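You operate a simulated robot arm through the tools that you are given. There is no shell and no other tool.

Carry out the task below with a simulated two-armed robot. There is one attempt and no reset: what you move stays moved.

JOB
Free the emergency stop, switch the wind to OUT and wind the batch.
Fine: press reset before start; the other controls stay as they are.

It is judged by the outcome, as a careful person would: the job done as asked, and still so three seconds after it is handed in. It fails if anything else is knocked over, pushed out of place, dropped, spilled or broken.

ROBOT AND FRAMES
Two 7-joint arms with fingered hands on one trunk that stands fixed in place. Base frame: the origin is at the foot of the trunk, x ahead of it, y to its left, z up. Lengths are in m, angles in degrees, forces in N, time in s.
The left shoulder is at [0.055, 0.158, 1.118], the right one opposite. With the tool pointing down near the work surface each hand reaches from about 0.4 to 0.84 m from the base axis, measured 20 degrees to its own side. Payload 4 kg a hand.
Tool frame (each hand has its own): the origin (TCP) lies between the finger pads and is the grasp point; the fingertips stand 0.03 m ahead of it; z points along the fingers, y is the line along which they close. The gripper opens to 0.104 m. The gripper's body begins 0.035 m behind the TCP. The gripper is a hand of 4 fingers: y runs from the thumb to the fingers, the wrist lies at [-0.015, -0.104, -0.178] in the tool frame, and closing takes about 1.5 s.
Orientation is that of the tool frame in the base frame, as a unit quaternion [w, x, y, z]. With the fingers straight down and the wrist toward the robot, the tool's x, y and z point along [0, 1, 0], [1, 0, 0] and [0, 0, -1] of the base frame.

CONTROLS
- The arms move only by the tool jog_arm. It takes "left_plan", "right_plan" or both (then of equal length, played together; a hand with none holds still); each is a list of rows, each a list of 7 numbers: the shift along the tool's x, y, z in units of 30 mm (1.0 is 30 mm), then the turn, a rotation vector about the tool's x, y, z in units of 4 degrees (1.0 is 4 degrees), then the closure, from 0 (fully open) to 1 (shut). In form: [[x, y, z, rx, ry, rz, claw], ...]. A call has 1 to 20 rows; each row shifts and turns the commanded pose from where the row before left it, along the tool's axes as they then stand. A call with a number of a shift or a turn outside -1 to 1 is refused whole. Each row takes 0.2 s and may step no farther than 0.05 m and 8.6 degrees from the row before; otherwise, or with a gripper value out of range, the whole call is refused. Where a pose cannot be reached the arm comes as near as it can. A force on the tool above 40 N (or 10 N above the force at the start of the call, whichever is more), or a blocked arm, ends the call early, and 0.2 s more pass. The fingers move at their own pace (about 0.045 m/s each) and stop on an object; they squeeze with about 21 N. The grip force told is the motor's: it shows also when the fingers shut on nothing. Time passes only in rows, and 0.2 s behind the last, so rows that do not move let the fingers close. The reply holds the time, the measured pose of the TCP, the force on the tool along the base axes, the opening and the grip force, in the units named above and with some noise, with the torque about the TCP (base axes, N m) and any sound that the robot's microphone picked up.
- Cameras (640 x 400 px; columns grow to the right, rows downward): "scene" is now at [0.1363, 0.0314, 1.3095]; the picture's right is [0.34, -0.94, -0.00], its down [-0.37, -0.13, -0.92] and it looks along [0.87, 0.32, -0.39] (base axes); focal length 288 px, centre (320, 200). "left" rides on the left gripper at [-0.061, -0.092, -0.13] in its tool frame; the picture's right is [-0.81, -0.27, 0.52], its down [0.53, -0.71, 0.45] and it looks along [0.24, 0.64, 0.72] (tool axes); focal length 275 px, centre (320, 200). "right" rides on the right gripper at [0.061, -0.092, -0.13] in its tool frame; the picture's right is [-0.81, 0.27, -0.52], its down [-0.53, -0.71, 0.46] and it looks along [-0.24, 0.65, 0.72] (tool axes); focal length 275 px, centre (320, 200).
- camera(camera): a new picture of that camera. No time passes.
- raise_lower(by): slides the trunk up (or, below 0, down) by that many m; the arms and the scene camera ride with it, the base frame stays. It gives what a move gives, with no picture.
- preshape(shape, hand): the hand has 4 fingers and takes this shape, open, in about a second: jaw (thumb against the fingers, like two jaws); tri (thumb and two fingers); tip (a fingertip pinch); poke (one finger out to press); point (the index stretched); flat (the hand flat); cup (the hand cupped); fist (a fist). The gripper value then closes the fingers along that shape, each until it touches; the sizes above hold for jaw. It gives what a move gives, with no picture.
- turn_head(pan, tilt): turns the head with the scene camera to pan (to the left, within 80 degrees either way) and tilt (down, from -29 to 69), counted from straight ahead of the robot. It gives what a move gives.
- locate(camera, pixels): for up to 12 pixels [column, row] of the newest picture of that camera ("zoom" is the newest enlarged one), the place [x, y, z] in the base frame of the surface seen there, good to about 0.002 m. No time passes.
- zoom(camera, box): a new picture of the part [left, top, right, bottom] of that camera's present view, enlarged. No time passes.
- job_done(): hands the job in; it is judged then, once.

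Unless the task says otherwise, let go and move clear before handing in.

The tools are called after "Emit:" as a command line: name --argument value ..., lists and objects as JSON in quotes. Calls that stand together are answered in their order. jog_arm: Moves the arms, as the interface text tells. Its arguments: {"type":"object","properties":{"left_plan":{"type":"array"},"right_plan":{"type":"array"}},"required":[]} The other tools are called the same way: raise_lower (by) slides the trunk up or down; preshape (shape, hand) gives the hand a shape; turn_head (pan, tilt) turns the head that bears the scene camera; camera (camera) takes a picture; locate (camera, pixels) gives the place of the surface under pixels of a picture; zoom (camera, box) takes an enlarged picture of a part of a camera's view; job_done () hands the job in.

At the start:

```text
t: 0.0
left_position: [0.4275, 0.4577, 1.2102]
left_tcp_rot: [0.0, 0.707, 0.707, 0.0]
left_force: [-0.6, -0.6, 0.2]
left_wrist_torque: [0.01, 0.01, 0.0]
left_grip_width: 0.1037
left_gripper_force: 0.1
left_shape: jaw
right_position: [0.4511, 0.0409, 1.2219]
right_tcp_rot: [0.0, 0.708, 0.706, -0.001]
right_force: [-0.6, 0.0, -0.9]
right_wrist_torque: [0.01, -0.02, -0.04]
right_grip_width: 0.1038
right_gripper_force: 0.0
right_shape: jaw
trunk travel left (down, up): [-0.325, 0.182]
head pan, tilt: [20.0, 22.1]
```

scene: 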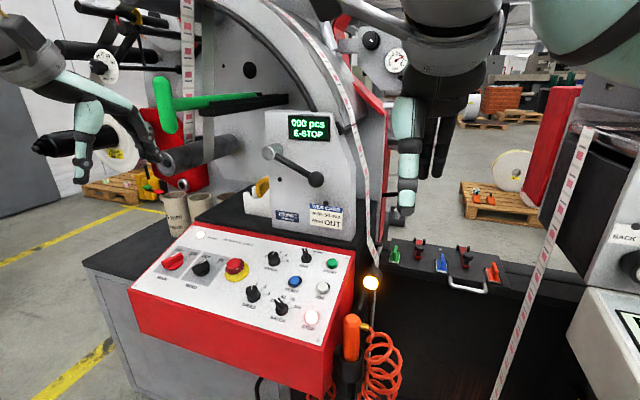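
right: 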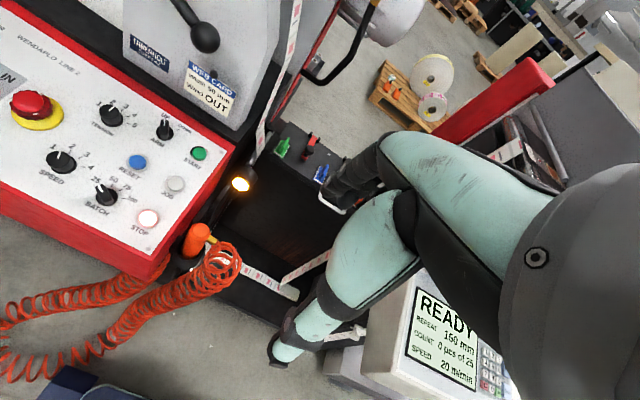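
left: 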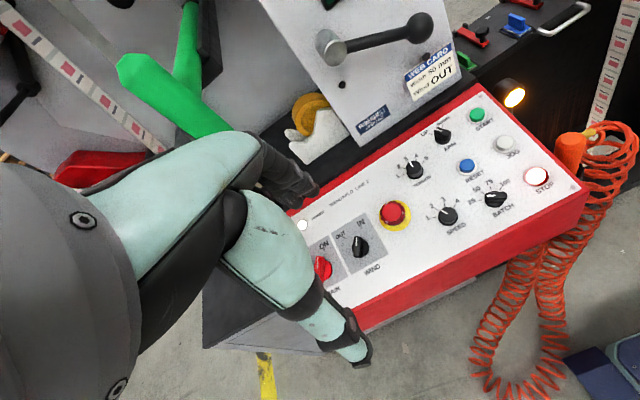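

The scene picture shows a control panel with an E-stop at about (237,268), the WIND switch near (201,265), and the display reading "000 pcs E-STOP". I'll zoom in on the panel to read it properly.

Emit:
zoom --camera "scene" --box '[130, 210, 350, 348]'

Emit:
zoom --camera "left" --box '[280, 90, 600, 290]'

Emit:
zoom --camera "scene" --box '[240, 100, 380, 240]'

```text
2.90 times, centred on (240, 279) of scene
```

zoom: 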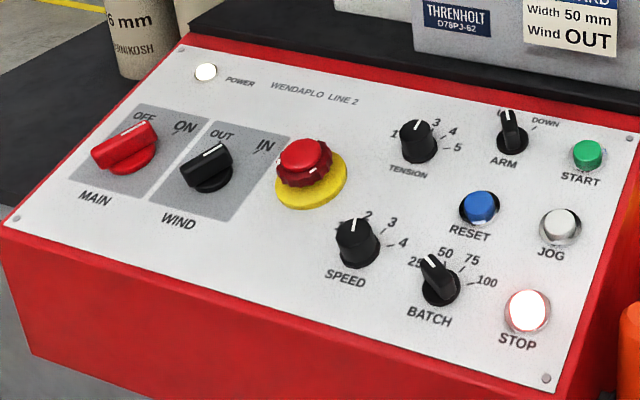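

```text
2.00 times, centred on (440, 190) of left
```

zoom: 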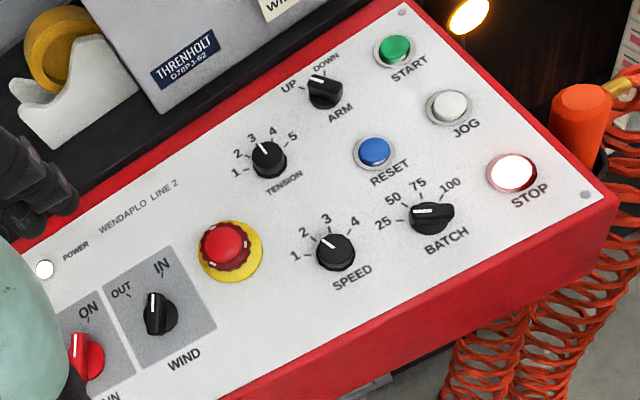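

```text
2.86 times, centred on (310, 170) of scene
```

zoom: 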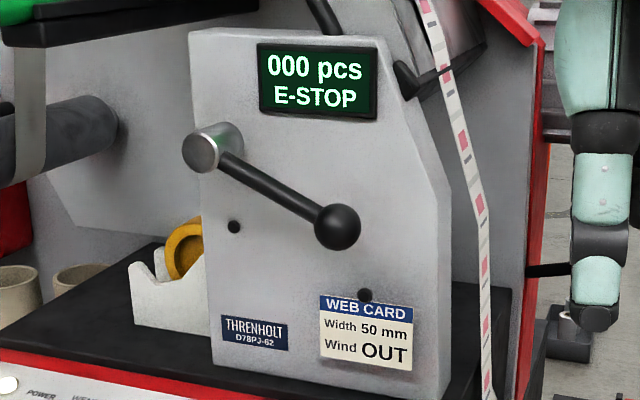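

The WIND knob's white line and the tick marks for OUT/IN need a closer look. I'll zoom in harder on that area and locate the control points on the panel.

Emit:
zoom --camera "scene" --box '[150, 235, 254, 300]'

Emit:
zoom --camera "left" --box '[290, 190, 418, 270]'

Emit:
locate --camera "scene" --pixels '[[173, 260], [201, 265], [236, 266], [235, 278], [295, 281], [332, 264], [322, 288], [311, 317], [274, 258], [252, 293], [282, 306], [306, 255]]'

Emit:
locate --camera "left" --pixels '[[392, 212], [467, 166], [477, 115], [360, 246], [322, 266], [445, 212], [495, 197], [538, 175], [504, 143], [412, 169], [442, 134], [404, 235]]'

```text
6.15 times, centred on (202, 268) of scene
```

zoom: 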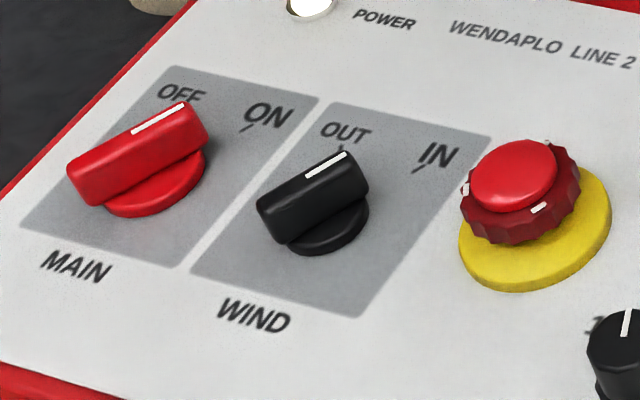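

```text
5.00 times, centred on (354, 230) of left
```

zoom: 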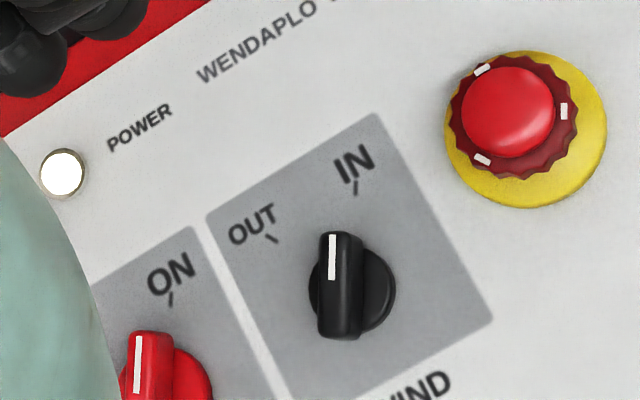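

```text
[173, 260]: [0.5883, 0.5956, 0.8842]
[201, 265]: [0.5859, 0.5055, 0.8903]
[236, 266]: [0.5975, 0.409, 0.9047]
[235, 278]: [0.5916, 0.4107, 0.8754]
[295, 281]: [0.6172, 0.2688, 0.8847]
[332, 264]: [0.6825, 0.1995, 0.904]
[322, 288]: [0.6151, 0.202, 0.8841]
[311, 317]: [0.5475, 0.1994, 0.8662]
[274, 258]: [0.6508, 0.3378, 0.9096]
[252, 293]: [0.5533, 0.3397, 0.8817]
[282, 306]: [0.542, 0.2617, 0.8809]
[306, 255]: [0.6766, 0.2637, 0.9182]
```

```text
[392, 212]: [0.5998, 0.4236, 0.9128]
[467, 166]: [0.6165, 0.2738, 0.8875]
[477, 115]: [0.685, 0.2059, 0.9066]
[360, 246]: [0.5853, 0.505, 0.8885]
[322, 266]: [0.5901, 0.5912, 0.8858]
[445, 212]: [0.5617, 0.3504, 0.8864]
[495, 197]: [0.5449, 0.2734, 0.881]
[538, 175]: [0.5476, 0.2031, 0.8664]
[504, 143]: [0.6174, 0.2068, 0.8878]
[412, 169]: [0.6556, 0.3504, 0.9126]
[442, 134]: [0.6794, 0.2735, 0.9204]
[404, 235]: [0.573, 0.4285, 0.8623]
```

The close-ups show the WIND handle pointing toward the IN tick (zoom pixels 335,235 vs. IN tick 357,187; OUT tick 270,238), and the E-stop head has a toothed ring with white marks. I'll get precise positions from this zoom and look closer at the E-stop.

Emit:
locate --camera "zoom" --pixels '[[270, 238], [356, 187], [335, 240], [340, 330], [352, 340], [390, 290], [508, 110], [484, 69], [564, 110], [483, 159], [590, 130], [460, 180]]'

Emit:
zoom --camera "left" --box '[370, 192, 418, 240]'

Emit:
zoom --camera "scene" --box '[215, 250, 260, 288]'

```text
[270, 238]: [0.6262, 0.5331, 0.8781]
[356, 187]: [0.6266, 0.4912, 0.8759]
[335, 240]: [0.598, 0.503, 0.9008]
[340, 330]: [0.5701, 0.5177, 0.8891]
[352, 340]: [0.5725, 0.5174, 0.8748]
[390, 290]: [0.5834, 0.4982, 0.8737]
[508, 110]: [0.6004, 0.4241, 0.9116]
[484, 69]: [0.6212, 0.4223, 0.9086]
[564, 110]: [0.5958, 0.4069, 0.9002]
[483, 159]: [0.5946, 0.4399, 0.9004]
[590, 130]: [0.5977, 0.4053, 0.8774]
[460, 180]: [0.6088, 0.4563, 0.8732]
```

```text
8.33 times, centred on (394, 216) of left
```

zoom: 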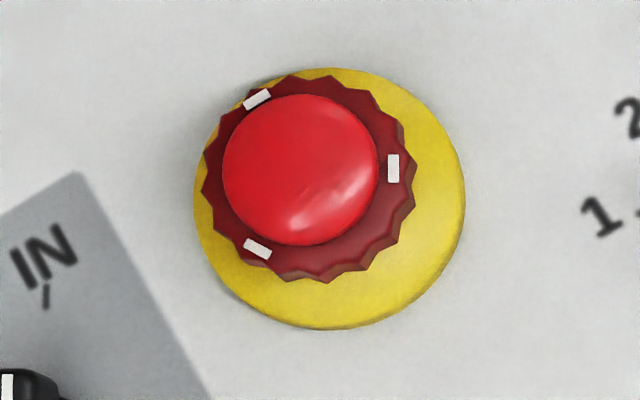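

```text
10.53 times, centred on (238, 269) of scene
```

zoom: 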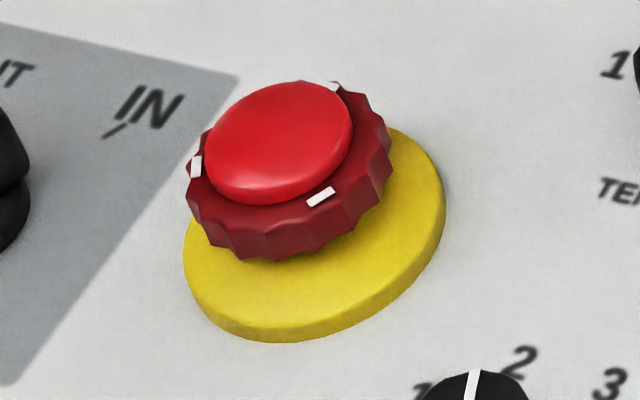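

The E-stop is a twist-release head: a scalloped ring with three white marks at (195,166), (321,197) and (335,87) in the last zoom. I'll measure its centre from this view too, and the panel surface plane.

Emit:
locate --camera "zoom" --pixels '[[195, 166], [321, 197], [335, 88], [280, 140], [187, 200], [388, 150], [275, 255], [185, 245], [444, 195], [290, 335], [550, 100], [100, 380]]'

Emit:
locate --camera "left" --pixels '[[420, 205], [380, 260], [430, 250], [500, 220], [460, 140], [490, 150], [540, 205], [350, 300]]'

```text
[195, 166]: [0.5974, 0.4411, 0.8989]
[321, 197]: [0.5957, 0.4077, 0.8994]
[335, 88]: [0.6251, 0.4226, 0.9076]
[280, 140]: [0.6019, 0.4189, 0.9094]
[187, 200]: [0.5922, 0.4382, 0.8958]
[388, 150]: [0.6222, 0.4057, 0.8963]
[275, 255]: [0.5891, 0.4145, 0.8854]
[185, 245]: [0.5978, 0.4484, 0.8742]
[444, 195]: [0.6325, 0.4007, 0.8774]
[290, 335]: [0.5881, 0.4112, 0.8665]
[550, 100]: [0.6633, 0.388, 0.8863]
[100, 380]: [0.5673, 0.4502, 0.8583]
```

```text
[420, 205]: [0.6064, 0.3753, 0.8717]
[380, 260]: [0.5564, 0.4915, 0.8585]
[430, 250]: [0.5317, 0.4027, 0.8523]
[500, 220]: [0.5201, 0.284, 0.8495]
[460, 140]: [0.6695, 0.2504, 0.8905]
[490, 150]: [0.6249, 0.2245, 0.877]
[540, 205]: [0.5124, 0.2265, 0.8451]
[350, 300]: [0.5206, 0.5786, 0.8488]
```

The panel tilts about 15°, and the E-stop axis meets it at about (0.613, 0.423, 0.874), with the ring about 30 mm above the surface. Before moving in I'll check how far the machine parts behind the panel stick out (lever ball at 315,180; tape dispenser at 258,200).

Emit:
locate --camera "scene" --pixels '[[315, 180], [270, 152], [258, 200], [250, 212], [300, 215], [200, 150], [160, 110], [175, 205], [200, 205], [215, 240], [350, 250], [370, 283]]'

Emit:
turn_head --pan 30 --tilt 30

```text
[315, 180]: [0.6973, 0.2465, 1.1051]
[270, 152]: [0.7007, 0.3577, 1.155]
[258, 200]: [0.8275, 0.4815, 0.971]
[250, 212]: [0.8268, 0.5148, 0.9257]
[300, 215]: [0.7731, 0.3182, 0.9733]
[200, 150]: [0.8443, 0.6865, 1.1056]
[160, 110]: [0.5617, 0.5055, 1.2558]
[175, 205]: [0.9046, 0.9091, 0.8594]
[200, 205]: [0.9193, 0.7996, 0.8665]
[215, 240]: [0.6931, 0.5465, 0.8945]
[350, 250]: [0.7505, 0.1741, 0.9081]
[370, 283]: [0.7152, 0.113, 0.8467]
```

```text
t: 0.7
left_position: [0.4152, 0.4566, 1.2162]
left_tcp_rot: [0.004, 0.708, 0.706, 0.005]
left_force: [-0.5, -0.3, 0.0]
left_wrist_torque: [0.04, -0.01, -0.02]
left_grip_width: 0.1037
left_gripper_force: 0.1
left_shape: jaw
right_position: [0.4366, 0.0397, 1.226]
right_tcp_rot: [0.003, 0.708, 0.706, 0.004]
right_force: [0.5, 0.0, 0.5]
right_wrist_torque: [0.03, 0.02, 0.01]
right_grip_width: 0.1038
right_gripper_force: 0.2
right_shape: jaw
trunk travel left (down, up): [-0.325, 0.182]
head pan, tilt: [30.0, 30.0]
```

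The lever ball is at about (0.697, 0.247, 1.105), and something green is close in at (0.56, 0.51, 1.26), near my left hand. I'll look at it before moving.

Emit:
camera --camera "scene"

Emit:
camera --camera "left"

```text
taken
```

scene: 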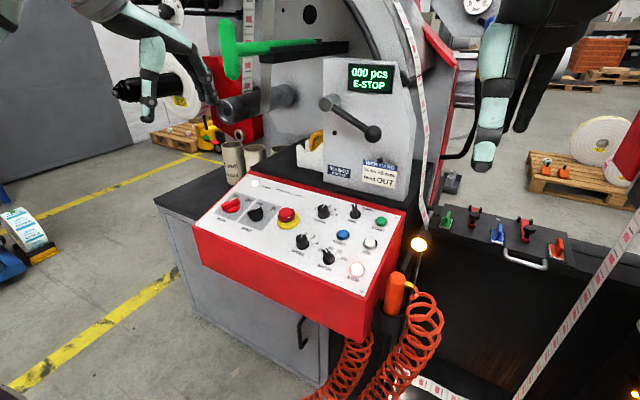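

```text
taken
```

left: 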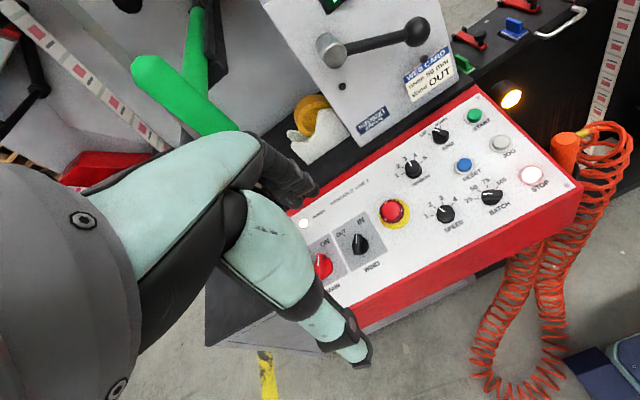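

The green bar at (228,50) in the scene picture stands in front of the left fingers, which are at (205,80). I'll measure where it is relative to the hand, and find the fingertips too.

Emit:
locate --camera "scene" --pixels '[[226, 30], [231, 75], [260, 46], [305, 42], [340, 48], [248, 105], [290, 92], [205, 85], [215, 100], [148, 105], [150, 45], [262, 60]]'

Emit:
locate --camera "left" --pixels '[[150, 65], [195, 50], [230, 125], [140, 75], [310, 185], [360, 355], [340, 345], [290, 190], [245, 140]]'

```text
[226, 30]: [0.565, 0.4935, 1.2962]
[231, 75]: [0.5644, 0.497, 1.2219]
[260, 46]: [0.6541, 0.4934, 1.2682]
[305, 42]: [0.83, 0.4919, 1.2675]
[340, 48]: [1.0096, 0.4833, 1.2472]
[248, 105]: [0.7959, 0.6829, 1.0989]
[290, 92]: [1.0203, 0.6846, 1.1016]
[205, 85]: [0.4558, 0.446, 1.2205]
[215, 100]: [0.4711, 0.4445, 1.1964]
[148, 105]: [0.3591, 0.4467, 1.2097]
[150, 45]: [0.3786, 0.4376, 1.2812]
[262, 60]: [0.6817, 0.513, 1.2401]
```

```text
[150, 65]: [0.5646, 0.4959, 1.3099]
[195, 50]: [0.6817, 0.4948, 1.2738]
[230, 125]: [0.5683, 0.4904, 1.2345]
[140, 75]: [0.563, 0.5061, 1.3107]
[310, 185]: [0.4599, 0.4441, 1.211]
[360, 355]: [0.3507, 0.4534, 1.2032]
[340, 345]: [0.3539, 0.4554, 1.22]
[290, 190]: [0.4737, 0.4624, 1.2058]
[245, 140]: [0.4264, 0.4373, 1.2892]
```

The green T-handle stands at x≈0.565, y≈0.495, z 1.21–1.31, so I'll drop the left hand first and go forward below it. Next: bring the left hand to a point above the E-stop, tilted 15° to the panel normal and yawed about 30° left.

Emit:
jog_arm --left_plan '[[0, 0, 1, 0, 0, 0, 0], [0, 0, 1, 0, 0, 0, 0], [0, 0, 1, 0, 0, 0, 0], [-0.25, 1, 0.8, 0, 0, 0, 0], [-0.25, 1, 0.8, 0, 0, 0, 0], [-0.25, 1, 0.8, 0, 0, 0, 0], [-0.25, 1, 0.8, 0, 0, 0, 0], [0, 0, 0, -0.9375, 0, 0, 0], [0, 0, 0, -0.9375, 0, 0, 0], [0, 0, 0, -0.9375, 0, 0, 0], [0, 0, 0, -0.9375, 0, 0, 0], [0, 0, 0, 0, 0, -0.9375, 0], [0, 0, 0, 0, 0, -0.9375, 0], [0, 0, 0, 0, 0, -0.9375, 0], [0, 0, 0, 0, 0, -0.9375, 0], [0, 0, 0, 0, 0, -0.9375, 0], [0, 0, 0, 0, 0, -0.9375, 0], [0, 0, 0, 0, 0, -0.9375, 0], [0, 0, 0, 0, 0, -0.9375, 0]]'

```text
t: 4.7
left_position: [0.5375, 0.4259, 1.0299]
left_tcp_rot: [0.118, 0.495, 0.858, 0.068]
left_force: [-0.7, 0.5, -0.1]
left_wrist_torque: [-0.01, -0.01, 0.02]
left_grip_width: 0.104
left_gripper_force: 0.1
left_shape: jaw
right_position: [0.4375, 0.0388, 1.2259]
right_tcp_rot: [0.004, 0.708, 0.706, 0.005]
right_force: [0.4, -0.9, 0.4]
right_wrist_torque: [0.0, 0.02, 0.0]
right_grip_width: 0.1039
right_gripper_force: 0.0
right_shape: jaw
trunk travel left (down, up): [-0.325, 0.182]
head pan, tilt: [30.0, 30.0]
```

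The hand is now tilted 15.7° and yawed 30°, about 17 cm above the panel and 32 mm short along the slope. I'll centre over the E-stop axis and come down until the fingertips are just above the dome, then check with the camera.

Emit:
jog_arm --left_plan '[[-0.29, 0.42, 0.5, 0, 0, 0, 0], [-0.29, 0.42, 0.5, 0, 0, 0, 0], [0, 0, 0.6, 0, 0, 0, 0], [0, 0, 0.6, 0, 0, 0, 0], [0, 0, 0.5, 0, 0, 0, 0], [0, 0, 0, 0, 0, 0, 0]]'

Emit:
camera --camera "left"

Emit:
zoom --camera "scene" --box '[180, 100, 400, 240]'

```text
t: 6.1
left_position: [0.5875, 0.4241, 0.96]
left_tcp_rot: [0.118, 0.496, 0.857, 0.069]
left_force: [-0.6, 0.4, -0.7]
left_wrist_torque: [0.03, -0.01, 0.01]
left_grip_width: 0.1042
left_gripper_force: 0.0
left_shape: jaw
right_position: [0.4373, 0.0396, 1.2267]
right_tcp_rot: [0.005, 0.708, 0.707, 0.005]
right_force: [-0.1, 0.4, -0.4]
right_wrist_torque: [-0.02, 0.0, -0.05]
right_grip_width: 0.1039
right_gripper_force: 0.0
right_shape: jaw
trunk travel left (down, up): [-0.325, 0.182]
head pan, tilt: [30.0, 30.0]
```

```text
taken
```

left: 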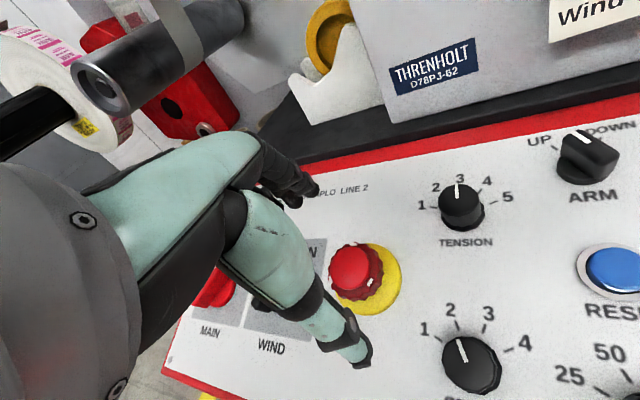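

```text
2.86 times, centred on (290, 170) of scene
```

zoom: 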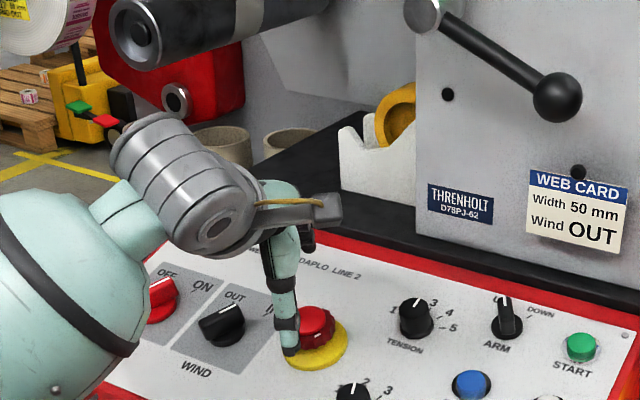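

The E-stop head (358,272) sits between the thumb (362,358) and the fingers (297,198), roughly centred. I'll check the fingertip positions before descending the last bit.

Emit:
locate --camera "left" --pixels '[[355, 358], [366, 362], [350, 340], [300, 195], [296, 203], [310, 185], [352, 272], [370, 272]]'

Emit:
zoom --camera "left" --box '[230, 140, 430, 390]'

```text
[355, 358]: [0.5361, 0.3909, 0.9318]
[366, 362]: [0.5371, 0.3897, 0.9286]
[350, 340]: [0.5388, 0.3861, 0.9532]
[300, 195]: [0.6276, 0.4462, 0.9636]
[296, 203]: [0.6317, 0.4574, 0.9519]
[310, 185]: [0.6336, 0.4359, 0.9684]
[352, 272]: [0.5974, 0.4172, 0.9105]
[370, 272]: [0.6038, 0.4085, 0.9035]
```

```text
1.60 times, centred on (330, 265) of left
```

zoom: 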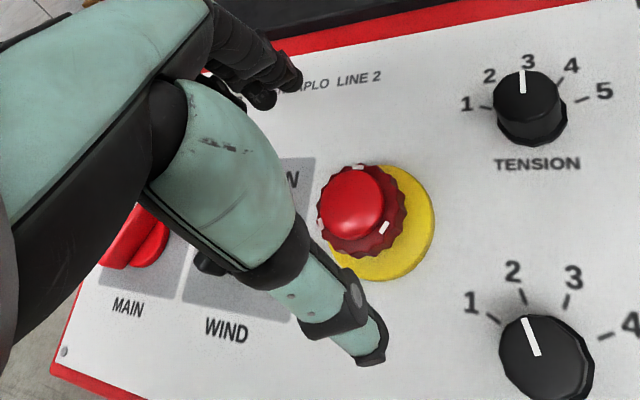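

Thumb and fingers are spread evenly about the TCP, which is within 2 mm of the E-stop axis. I'll descend 42 mm so the pads sit at ring height, then close.

Emit:
jog_arm --left_plan '[[-0.02, 0.02, 0.5, 0, 0, 0, 0], [-0.02, 0.02, 0.5, 0, 0, 0, 0], [0, 0, 0.4, 0, 0, 0, 0], [0, 0, 0, 0, 0, 0, 0]]'

Emit:
zoom --camera "left" --box '[200, 140, 440, 390]'

Emit:
zoom --camera "scene" --box '[220, 150, 380, 250]'

```text
t: 7.1
left_position: [0.6004, 0.4226, 0.9195]
left_tcp_rot: [0.117, 0.497, 0.857, 0.069]
left_force: [-0.8, 0.2, -0.8]
left_wrist_torque: [0.02, -0.01, 0.0]
left_grip_width: 0.1039
left_gripper_force: 0.1
left_shape: jaw
right_position: [0.4369, 0.0401, 1.2263]
right_tcp_rot: [0.004, 0.708, 0.706, 0.005]
right_force: [0.2, 0.1, -0.4]
right_wrist_torque: [0.02, 0.0, -0.01]
right_grip_width: 0.1041
right_gripper_force: 0.1
right_shape: jaw
trunk travel left (down, up): [-0.325, 0.182]
head pan, tilt: [30.0, 30.0]
```

```text
1.60 times, centred on (320, 265) of left
```

zoom: 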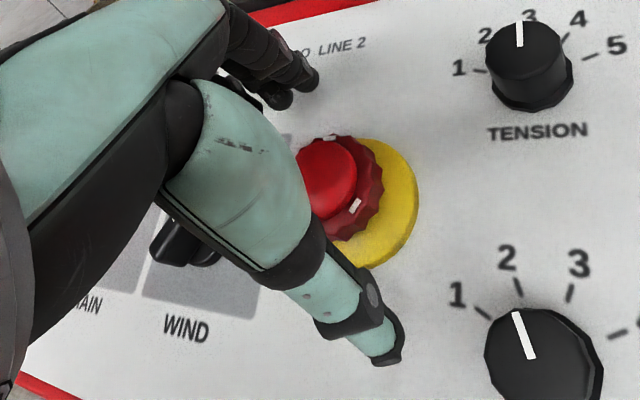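

```text
4.00 times, centred on (300, 200) of scene
```

zoom: 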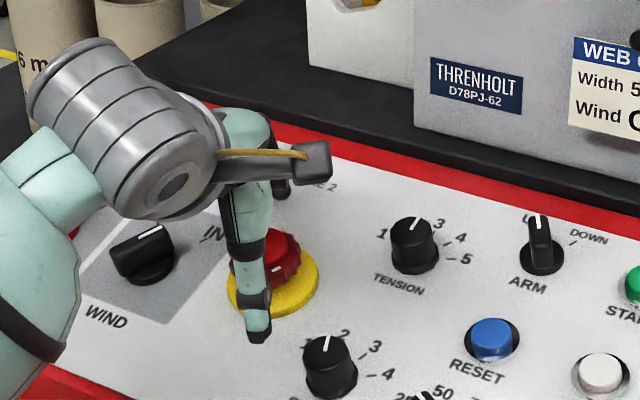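

The hand straddles the E-stop with clear space from the SPEED and WIND knobs, and no contact force. Now I'll close on the ring.

Emit:
jog_arm --left_plan '[[0, 0, 0, 0, 0, 0, 0.5], [0, 0, 0, 0, 0, 0, 0.8], [0, 0, 0, 0, 0, 0, 1], [0, 0, 0, 0, 0, 0, 1], [0, 0, 0, 0, 0, 0, 1], [0, 0, 0, 0, 0, 0, 1], [0, 0, 0, 0, 0, 0, 1], [0, 0, 0, 0, 0, 0, 1]]'

Emit:
zoom --camera "left" --box '[200, 140, 440, 390]'

Emit:
zoom --camera "scene" --box '[220, 150, 380, 250]'

```text
t: 8.9
left_position: [0.6005, 0.4231, 0.9195]
left_tcp_rot: [0.117, 0.496, 0.857, 0.069]
left_force: [-0.8, -2.5, -0.5]
left_wrist_torque: [-0.05, 0.01, -0.01]
left_grip_width: 0.0351
left_gripper_force: 21.0
left_shape: jaw
right_position: [0.4366, 0.0395, 1.2262]
right_tcp_rot: [0.004, 0.708, 0.706, 0.005]
right_force: [0.4, -0.2, 1.1]
right_wrist_torque: [-0.01, -0.03, -0.02]
right_grip_width: 0.104
right_gripper_force: 0.1
right_shape: jaw
trunk travel left (down, up): [-0.325, 0.182]
head pan, tilt: [30.0, 30.0]
```

```text
1.60 times, centred on (320, 265) of left
```

zoom: 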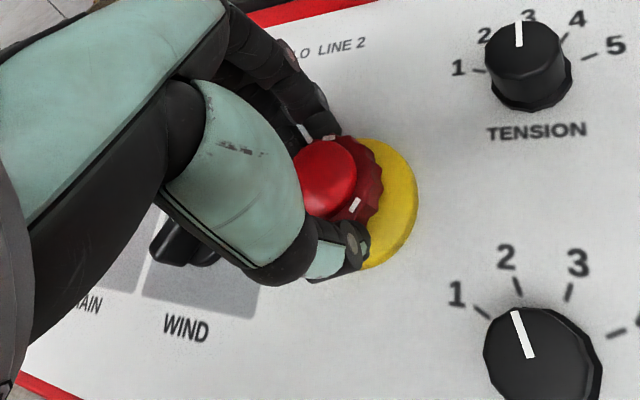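

```text
4.00 times, centred on (300, 200) of scene
```

zoom: 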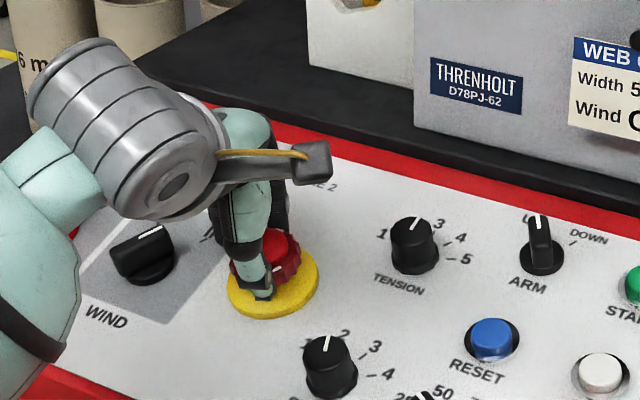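

The ring is gripped (width 35 mm, 21 N) with almost no side load. I'll twist it clockwise about its axis and watch the torque, the sound and the display.

Emit:
jog_arm --left_plan '[[0, 0, 0, 0, 0, 1, 1], [0, 0, 0, 0, 0, 1, 1], [0, 0, 0, 0, 0, 1, 1], [0, 0, 0, 0, 0, 1, 1], [0, 0, 0, 0, 0, 1, 1], [0, 0, 0, 0, 0, 1, 1], [0, 0, 0, 0, 0, 1, 1], [0, 0, 0, 0, 0, 1, 1], [0, 0, 0, 0, 0, 0, 1]]'

Emit:
zoom --camera "left" --box '[200, 140, 440, 390]'

Emit:
camera --camera "scene"

```text
t: 10.9
left_position: [0.6015, 0.4236, 0.9231]
left_tcp_rot: [0.095, 0.714, 0.687, 0.099]
left_force: [-7.1, -1.4, 0.3]
left_wrist_torque: [-0.02, 0.23, 0.03]
left_grip_width: 0.0355
left_gripper_force: 20.7
left_shape: jaw
right_position: [0.4364, 0.04, 1.226]
right_tcp_rot: [0.004, 0.708, 0.706, 0.005]
right_force: [0.2, 0.8, 0.4]
right_wrist_torque: [0.03, 0.0, 0.0]
right_grip_width: 0.1038
right_gripper_force: 0.0
right_shape: jaw
trunk travel left (down, up): [-0.325, 0.182]
head pan, tilt: [30.0, 30.0]
```

```text
1.60 times, centred on (320, 265) of left
```

zoom: 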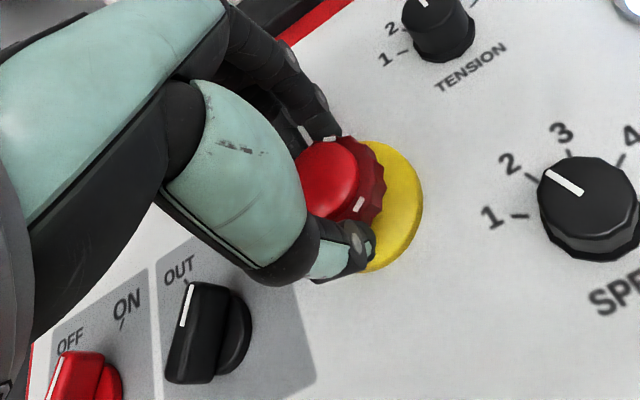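

```text
taken
```

scene: 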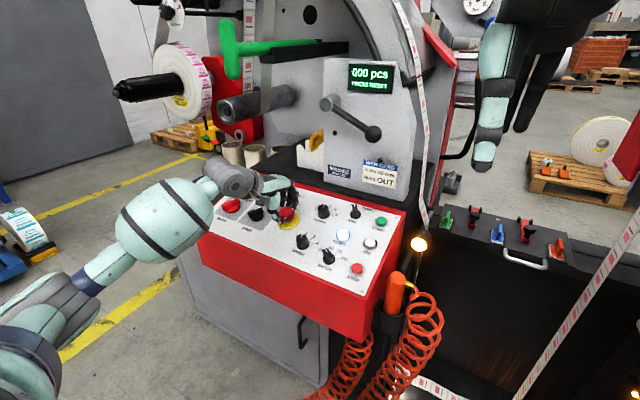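

The display changed, the RESET button now glows, and the hand was lifted about 4 mm, so the E-stop looks released. I'll check the display text closely.

Emit:
zoom --camera "scene" --box '[320, 50, 420, 112]'

Emit:
zoom --camera "scene" --box '[190, 170, 410, 308]'

```text
6.40 times, centred on (370, 81) of scene
```

zoom: 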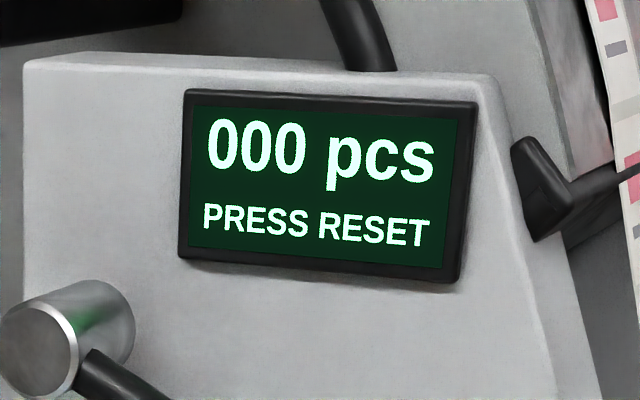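

```text
2.90 times, centred on (300, 239) of scene
```

zoom: 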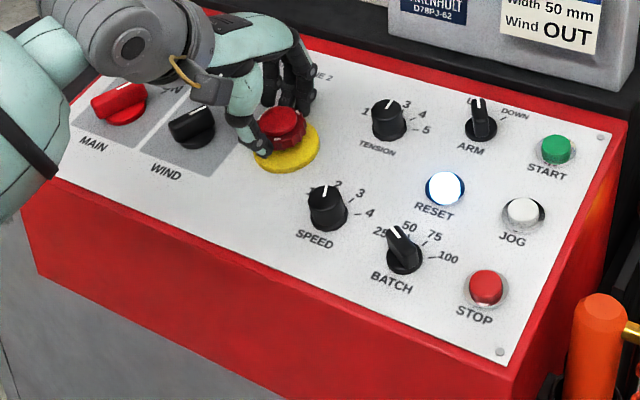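

The display reads "PRESS RESET", so the E-stop is released. I'll open the hand and lift straight off along the tool axis.

Emit:
jog_arm --left_plan '[[0, 0, 0, 0, 0, 0, 0.6], [0, 0, 0, 0, 0, 0, 0.2], [0, 0, 0, 0, 0, 0, 0], [0, 0, 0, 0, 0, 0, 0], [0, 0, 0, 0, 0, 0, 0], [0, 0, 0, 0, 0, 0, 0], [0, 0, -0.5, 0, 0, 0, 0], [0, 0, -0.8, 0, 0, 0, 0], [0, 0, -1, 0, 0, 0, 0], [0, 0, -1, 0, 0, 0, 0], [0, 0, 0, 0, 0, 0, 0]]'

Emit:
zoom --camera "left" --box '[160, 140, 640, 400]'

Emit:
zoom --camera "scene" --box '[190, 60, 410, 248]'

```text
t: 13.3
left_position: [0.5743, 0.4237, 1.0175]
left_tcp_rot: [0.095, 0.713, 0.688, 0.099]
left_force: [-0.3, 0.4, -0.1]
left_wrist_torque: [0.02, -0.04, 0.03]
left_grip_width: 0.1039
left_gripper_force: 0.0
left_shape: jaw
right_position: [0.436, 0.0401, 1.2257]
right_tcp_rot: [0.004, 0.707, 0.707, 0.004]
right_force: [0.1, 0.1, -0.3]
right_wrist_torque: [0.02, 0.01, 0.01]
right_grip_width: 0.1039
right_gripper_force: 0.1
right_shape: jaw
trunk travel left (down, up): [-0.325, 0.182]
head pan, tilt: [30.0, 30.0]
```

```text
1.33 times, centred on (400, 270) of left
```

zoom: 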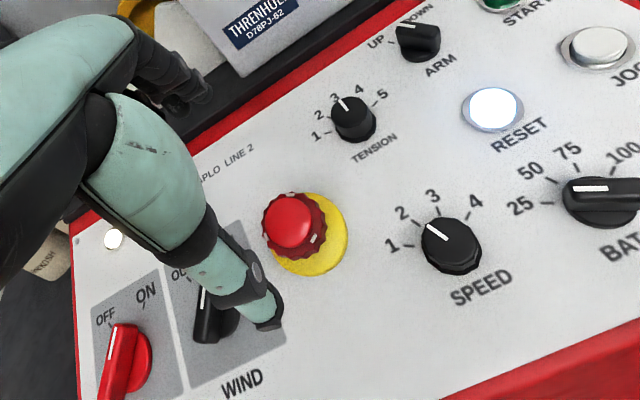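

```text
2.13 times, centred on (300, 154) of scene
```

zoom: 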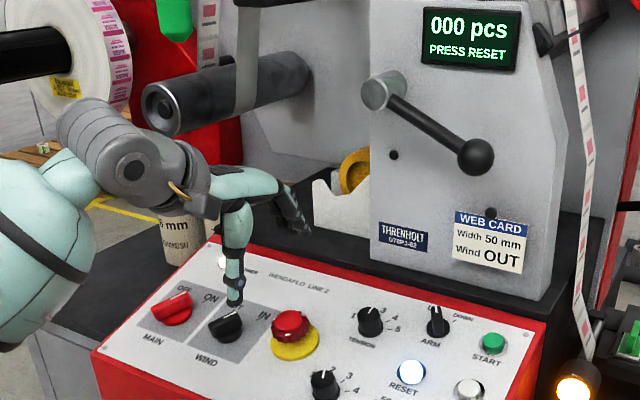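

The E-stop is standing free and the display still says "PRESS RESET". Next is the WIND knob; I'll zoom on it and measure its handle ends and ticks from the scene camera.

Emit:
zoom --camera "scene" --box '[236, 185, 300, 235]'

```text
8.00 times, centred on (268, 210) of scene
```

zoom: 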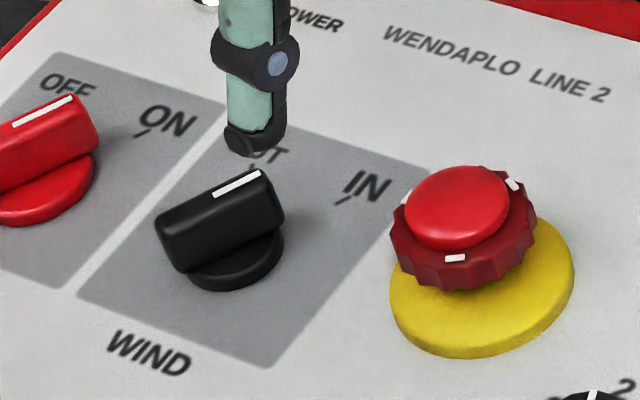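

Emit:
locate --camera "zoom" --pixels '[[260, 175], [240, 184], [215, 195], [185, 212], [164, 224], [205, 235], [178, 262], [278, 205], [240, 280], [343, 200], [250, 165], [278, 262]]'

```text
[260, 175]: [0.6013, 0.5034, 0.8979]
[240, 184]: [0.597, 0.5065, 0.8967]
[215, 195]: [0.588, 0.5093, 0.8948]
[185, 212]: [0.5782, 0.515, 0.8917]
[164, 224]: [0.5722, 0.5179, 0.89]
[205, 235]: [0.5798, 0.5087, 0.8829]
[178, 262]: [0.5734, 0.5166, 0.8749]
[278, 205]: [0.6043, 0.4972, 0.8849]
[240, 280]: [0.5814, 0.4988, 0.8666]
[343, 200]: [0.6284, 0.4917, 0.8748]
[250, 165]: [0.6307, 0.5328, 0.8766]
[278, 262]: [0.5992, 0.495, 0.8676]
```

The WIND knob axis is at about (0.594, 0.512, 0.868). Its handle is 36 mm long and 27 mm high, pointing to IN at –30°, and OUT is at +30°. I'll shape the left hand into a poke, which serves both for pushing the handle over and for the buttons, and see where the fingertip lies.

Emit:
preshape --shape "poke" --hand "left"

Emit:
camera --camera "left"

Emit:
zoom --camera "scene" --box '[180, 120, 400, 258]'

```text
t: 14.2
left_position: [0.574, 0.4241, 1.0166]
left_tcp_rot: [0.093, 0.713, 0.688, 0.099]
left_force: [0.7, 0.0, -0.1]
left_wrist_torque: [0.01, 0.01, -0.03]
left_grip_width: 0.0
left_gripper_force: 0.0
left_shape: poke
right_position: [0.4363, 0.0405, 1.2255]
right_tcp_rot: [0.005, 0.707, 0.707, 0.004]
right_force: [0.4, 0.5, 0.0]
right_wrist_torque: [0.0, 0.03, 0.02]
right_grip_width: 0.1038
right_gripper_force: 0.0
right_shape: jaw
trunk travel left (down, up): [-0.325, 0.182]
head pan, tilt: [30.0, 30.0]
```

```text
taken
```

left: 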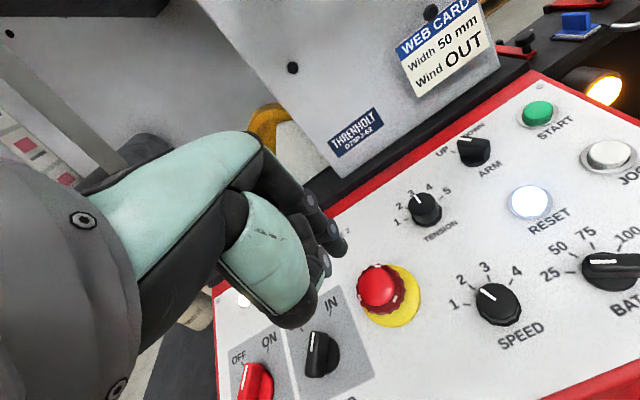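

```text
2.90 times, centred on (290, 189) of scene
```

zoom: 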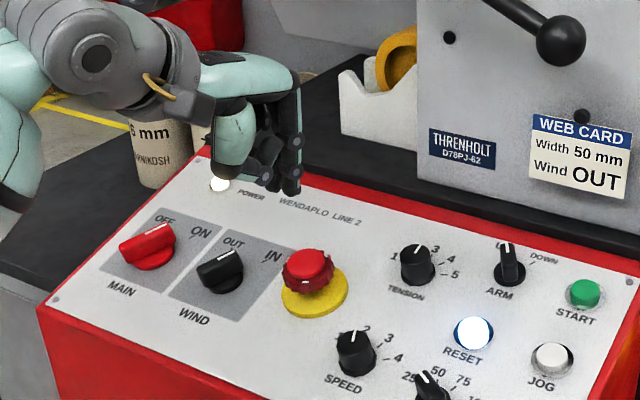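

In the poke shape one finger is stretched, tip near (342,248) in the left picture. I'll zoom in and locate the tip and the other curled fingers relative to the TCP.

Emit:
zoom --camera "left" --box '[220, 140, 380, 340]'

Emit:
locate --camera "left" --pixels '[[342, 250], [345, 245], [338, 255], [333, 235], [327, 265], [320, 258], [310, 300], [292, 322], [318, 283], [310, 205], [298, 265]]'

Emit:
zoom --camera "scene" --box '[240, 135, 300, 195]'

```text
2.00 times, centred on (300, 240) of left
```

zoom: 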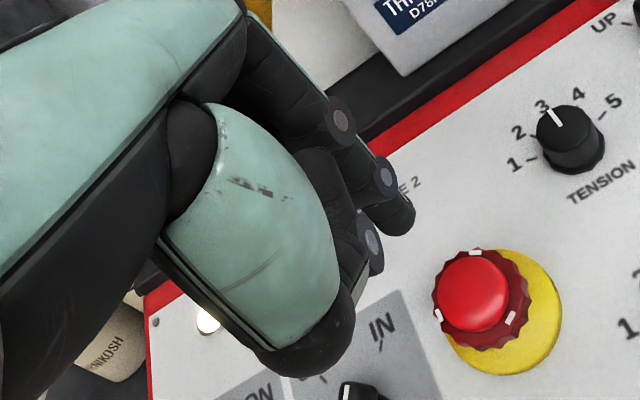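

```text
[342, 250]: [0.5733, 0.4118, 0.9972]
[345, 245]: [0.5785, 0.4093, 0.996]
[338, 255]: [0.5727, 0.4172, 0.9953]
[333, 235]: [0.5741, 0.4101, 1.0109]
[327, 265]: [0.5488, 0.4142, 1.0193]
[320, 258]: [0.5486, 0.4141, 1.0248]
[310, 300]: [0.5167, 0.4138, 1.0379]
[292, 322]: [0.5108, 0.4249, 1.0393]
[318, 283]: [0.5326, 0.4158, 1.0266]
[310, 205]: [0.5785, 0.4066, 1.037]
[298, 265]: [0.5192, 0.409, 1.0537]
```

```text
6.67 times, centred on (270, 165) of scene
```

zoom: 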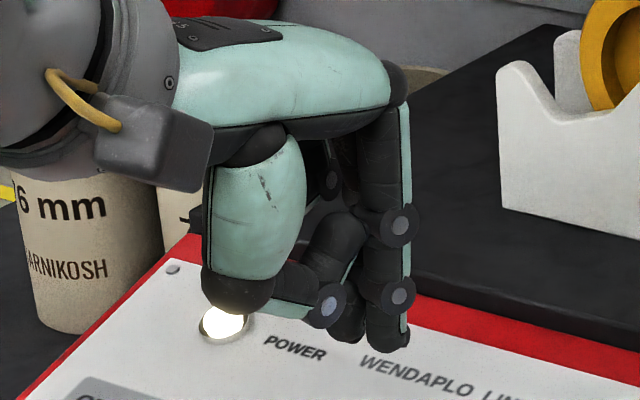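

The stretched finger ends at about (388,348) in the scene zoom. I'll locate several points on it to fix the tip offset from the TCP.

Emit:
locate --camera "zoom" --pixels '[[390, 345], [405, 335], [372, 342], [388, 325], [400, 296], [352, 335], [330, 310], [405, 320], [240, 300], [395, 349], [402, 225]]'

```text
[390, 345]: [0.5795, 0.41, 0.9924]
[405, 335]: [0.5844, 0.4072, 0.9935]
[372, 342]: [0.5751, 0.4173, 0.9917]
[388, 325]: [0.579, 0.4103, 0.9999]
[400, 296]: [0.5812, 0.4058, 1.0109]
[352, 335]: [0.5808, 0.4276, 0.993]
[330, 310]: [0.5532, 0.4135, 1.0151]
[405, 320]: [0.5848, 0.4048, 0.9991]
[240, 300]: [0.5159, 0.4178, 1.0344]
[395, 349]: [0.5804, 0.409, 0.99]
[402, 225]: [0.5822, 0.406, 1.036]
```

There are points at both y≈0.410 and y≈0.428 near the same height, so I want another viewpoint of the fingertip. I'll use the right-hand camera.

Emit:
camera --camera "right"

Emit:
zoom --camera "scene" --box '[264, 160, 288, 190]'

```text
taken
```

right: 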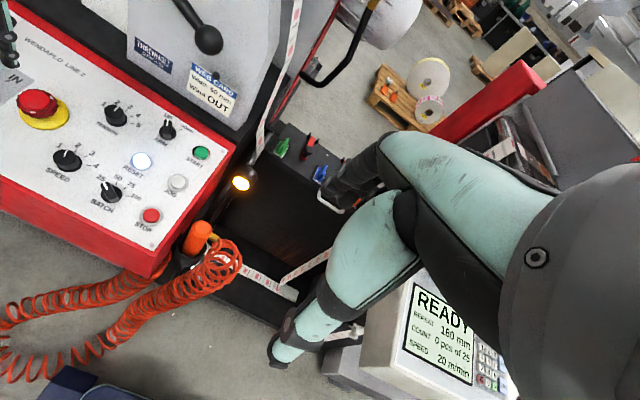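

```text
13.33 times, centred on (276, 175) of scene
```

zoom: 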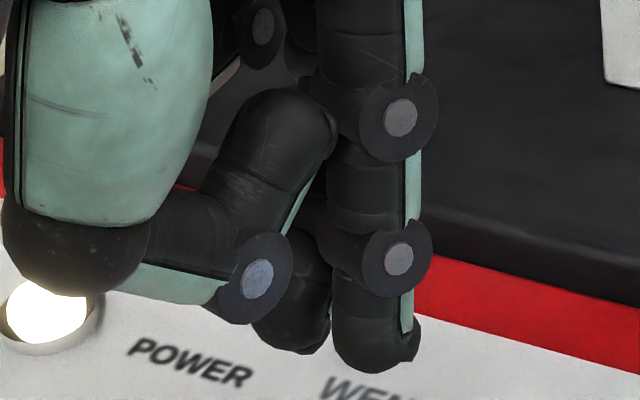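

The zoom shows two finger tips side by side, (372,360) and (295,335). I'll locate both to understand what will touch first.

Emit:
locate --camera "zoom" --pixels '[[372, 365], [340, 350], [405, 350], [300, 345], [275, 335], [320, 330], [310, 250], [250, 310], [410, 300], [360, 300], [380, 375]]'

Emit:
turn_head --pan 45 --tilt 35

```text
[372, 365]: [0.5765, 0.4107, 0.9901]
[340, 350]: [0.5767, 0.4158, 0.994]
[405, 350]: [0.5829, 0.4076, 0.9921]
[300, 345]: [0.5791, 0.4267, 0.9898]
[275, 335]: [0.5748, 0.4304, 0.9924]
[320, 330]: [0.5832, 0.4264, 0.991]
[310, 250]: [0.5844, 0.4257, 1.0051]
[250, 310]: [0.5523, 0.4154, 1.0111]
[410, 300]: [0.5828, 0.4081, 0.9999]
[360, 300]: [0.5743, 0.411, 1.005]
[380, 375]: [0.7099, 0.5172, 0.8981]
```

```text
t: 15.0
left_position: [0.575, 0.4238, 1.0173]
left_tcp_rot: [0.094, 0.713, 0.687, 0.098]
left_force: [-0.8, -0.1, 0.0]
left_wrist_torque: [-0.01, -0.01, 0.01]
left_grip_width: 0.0
left_gripper_force: 0.0
left_shape: poke
right_position: [0.4371, 0.0398, 1.226]
right_tcp_rot: [0.004, 0.708, 0.706, 0.004]
right_force: [-0.7, 1.2, -0.1]
right_wrist_torque: [0.01, -0.05, -0.05]
right_grip_width: 0.104
right_gripper_force: 0.0
right_shape: jaw
trunk travel left (down, up): [-0.325, 0.182]
head pan, tilt: [45.0, 35.0]
```

In this poke shape two fingers reach the same depth side by side (tips at about y=0.411 and y=0.427), which is wide for small controls. I'll try the "point" shape and compare.

Emit:
preshape --shape "point" --hand "left"

Emit:
camera --camera "left"

Emit:
camera --camera "scene"

```text
t: 15.9
left_position: [0.5742, 0.4237, 1.0172]
left_tcp_rot: [0.093, 0.714, 0.687, 0.098]
left_force: [0.4, 0.7, 0.5]
left_wrist_torque: [-0.03, -0.03, -0.02]
left_grip_width: 0.0002
left_gripper_force: 0.0
left_shape: point
right_position: [0.4376, 0.0401, 1.2263]
right_tcp_rot: [0.004, 0.707, 0.707, 0.004]
right_force: [0.6, 0.1, 0.4]
right_wrist_torque: [-0.01, 0.01, 0.01]
right_grip_width: 0.1041
right_gripper_force: 0.1
right_shape: jaw
trunk travel left (down, up): [-0.325, 0.182]
head pan, tilt: [45.0, 35.0]
```

```text
taken
```

left: 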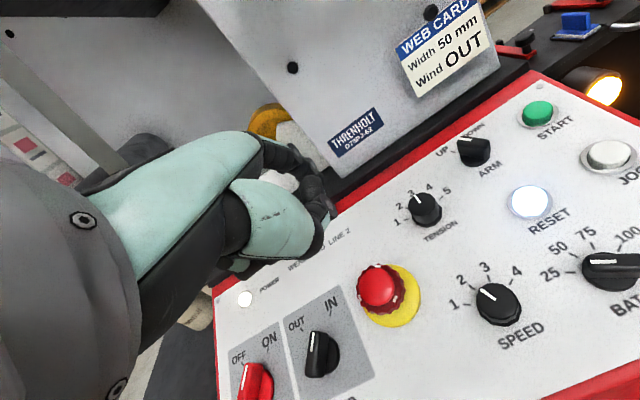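

```text
taken
```

scene: 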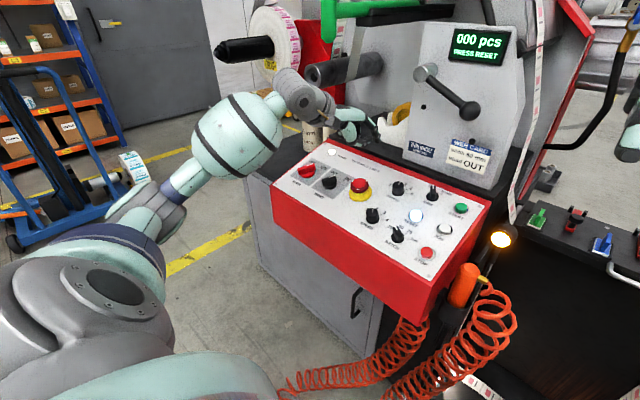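

Emit:
zoom --camera "scene" --box '[300, 80, 420, 180]'

Emit:
zoom --camera "left" --box '[200, 110, 380, 310]'

```text
4.00 times, centred on (360, 130) of scene
```

zoom: 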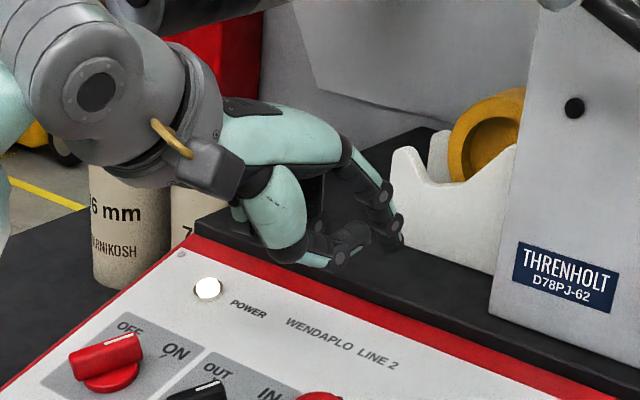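

```text
2.00 times, centred on (290, 210) of left
```

zoom: 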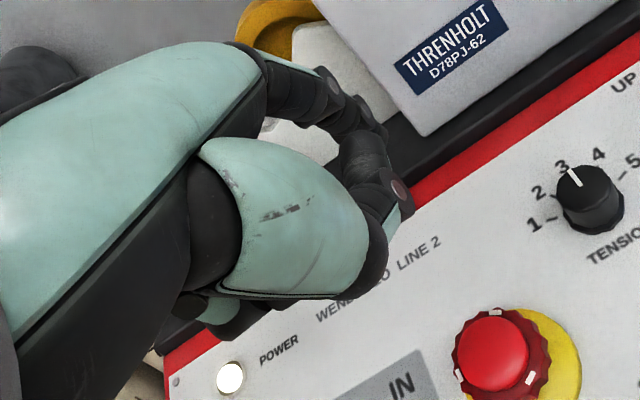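

"Point" sticks the index out at an angle, so poke is better for buttons. For the WIND handle a jaw pinch is safer, so I'll return to jaw, move above the WIND knob and test in the air how far the wrist can yaw.

Emit:
preshape --shape "jaw" --hand "left"

Emit:
jog_arm --left_plan '[[0.97, -0.26, 0, 0, 0, 0, 0.3], [0.97, -0.26, 0, 0, 0, 0, 0.3], [0.97, -0.26, 0, 0, 0, 0, 0.3], [0, 0, 0, 0, 0, -0.95, 0.3], [0, 0, 0, 0, 0, -0.95, 0.3], [0, 0, 0, 0, 0, -0.95, 0.3], [0, 0, 0, 0, 0, -0.95, 0.3], [0, 0, 0, 0, 0, -0.95, 0.3], [0, 0, 0, 0, 0, -0.95, 0.3], [0, 0, 0, 0, 0, -0.95, 0.3], [0, 0, 0, 0, 0, -0.95, 0.3], [0, 0, 0, 0, 0, -0.95, 0.3], [0, 0, 0, 0, 0, -0.95, 0.3], [0, 0, 0, 0, 0, -0.95, 0.3], [0, 0, 0, 0, 0, -0.95, 0.3], [0, 0, 0, 0, 0, -0.95, 0.3], [0, 0, 0, 0, 0, -0.95, 0.3], [0, 0, 0, 0, 0, -0.95, 0.3]]'

```text
t: 16.8
left_position: [0.5753, 0.4236, 1.0172]
left_tcp_rot: [0.093, 0.712, 0.688, 0.1]
left_force: [-0.5, 0.3, -0.8]
left_wrist_torque: [0.0, -0.02, 0.03]
left_grip_width: 0.1038
left_gripper_force: 0.1
left_shape: jaw
right_position: [0.4375, 0.0396, 1.226]
right_tcp_rot: [0.004, 0.708, 0.706, 0.005]
right_force: [-0.5, 0.4, -0.1]
right_wrist_torque: [0.02, 0.0, 0.02]
right_grip_width: 0.1039
right_gripper_force: 0.1
right_shape: jaw
trunk travel left (down, up): [-0.325, 0.182]
head pan, tilt: [45.0, 35.0]
```

```text
t: 20.6
left_position: [0.5549, 0.5117, 1.0105]
left_tcp_rot: [0.131, 0.298, 0.945, 0.042]
left_force: [0.8, 0.1, 0.6]
left_wrist_torque: [-0.01, -0.01, 0.01]
left_grip_width: 0.0734
left_gripper_force: 0.1
left_shape: jaw
right_position: [0.4381, 0.0408, 1.2253]
right_tcp_rot: [0.004, 0.708, 0.706, 0.005]
right_force: [-0.5, -0.3, -0.6]
right_wrist_torque: [-0.01, -0.02, -0.01]
right_grip_width: 0.1038
right_gripper_force: 0.0
right_shape: jaw
trunk travel left (down, up): [-0.325, 0.182]
head pan, tilt: [45.0, 35.0]
```

Yaw is now 55° right above the WIND knob. I'll test a further 65° of yaw here in the air to see whether the wrist can follow the whole turn.

Emit:
jog_arm --left_plan '[[0, 0, 0, 0, 0, -0.956, 0.3], [0, 0, 0, 0, 0, -0.956, 0.3], [0, 0, 0, 0, 0, -0.956, 0.3], [0, 0, 0, 0, 0, -0.956, 0.3], [0, 0, 0, 0, 0, -0.956, 0.3], [0, 0, 0, 0, 0, -0.956, 0.3], [0, 0, 0, 0, 0, -0.956, 0.3], [0, 0, 0, 0, 0, -0.956, 0.3], [0, 0, 0, 0, 0, -0.956, 0.3], [0, 0, 0, 0, 0, -0.956, 0.3], [0, 0, 0, 0, 0, -0.956, 0.3], [0, 0, 0, 0, 0, -0.956, 0.3], [0, 0, 0, 0, 0, -0.956, 0.3], [0, 0, 0, 0, 0, -0.956, 0.3], [0, 0, 0, 0, 0, -0.956, 0.3], [0, 0, 0, 0, 0, -0.956, 0.3], [0, 0, 0, 0, 0, -0.956, 0.3]]'

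Emit:
camera --camera "scene"

```text
t: 24.2
left_position: [0.5542, 0.5126, 1.0114]
left_tcp_rot: [0.132, -0.256, 0.957, -0.035]
left_force: [-0.6, -0.4, -0.1]
left_wrist_torque: [0.02, -0.02, 0.01]
left_grip_width: 0.073
left_gripper_force: 0.1
left_shape: jaw
right_position: [0.4375, 0.0403, 1.2265]
right_tcp_rot: [0.004, 0.708, 0.707, 0.004]
right_force: [1.0, -0.2, -0.9]
right_wrist_torque: [0.03, -0.02, -0.02]
right_grip_width: 0.1039
right_gripper_force: 0.1
right_shape: jaw
trunk travel left (down, up): [-0.325, 0.182]
head pan, tilt: [45.0, 35.0]
```

```text
taken
```

scene: 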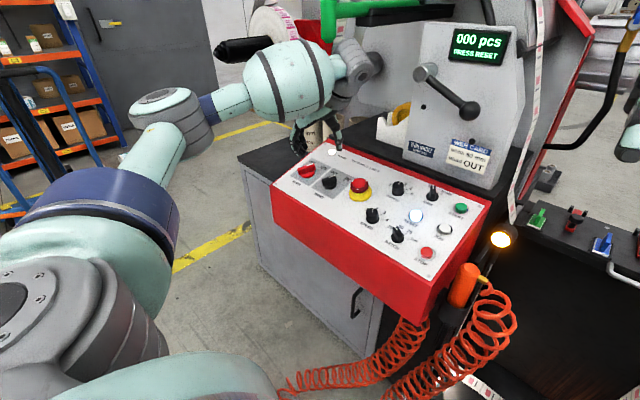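

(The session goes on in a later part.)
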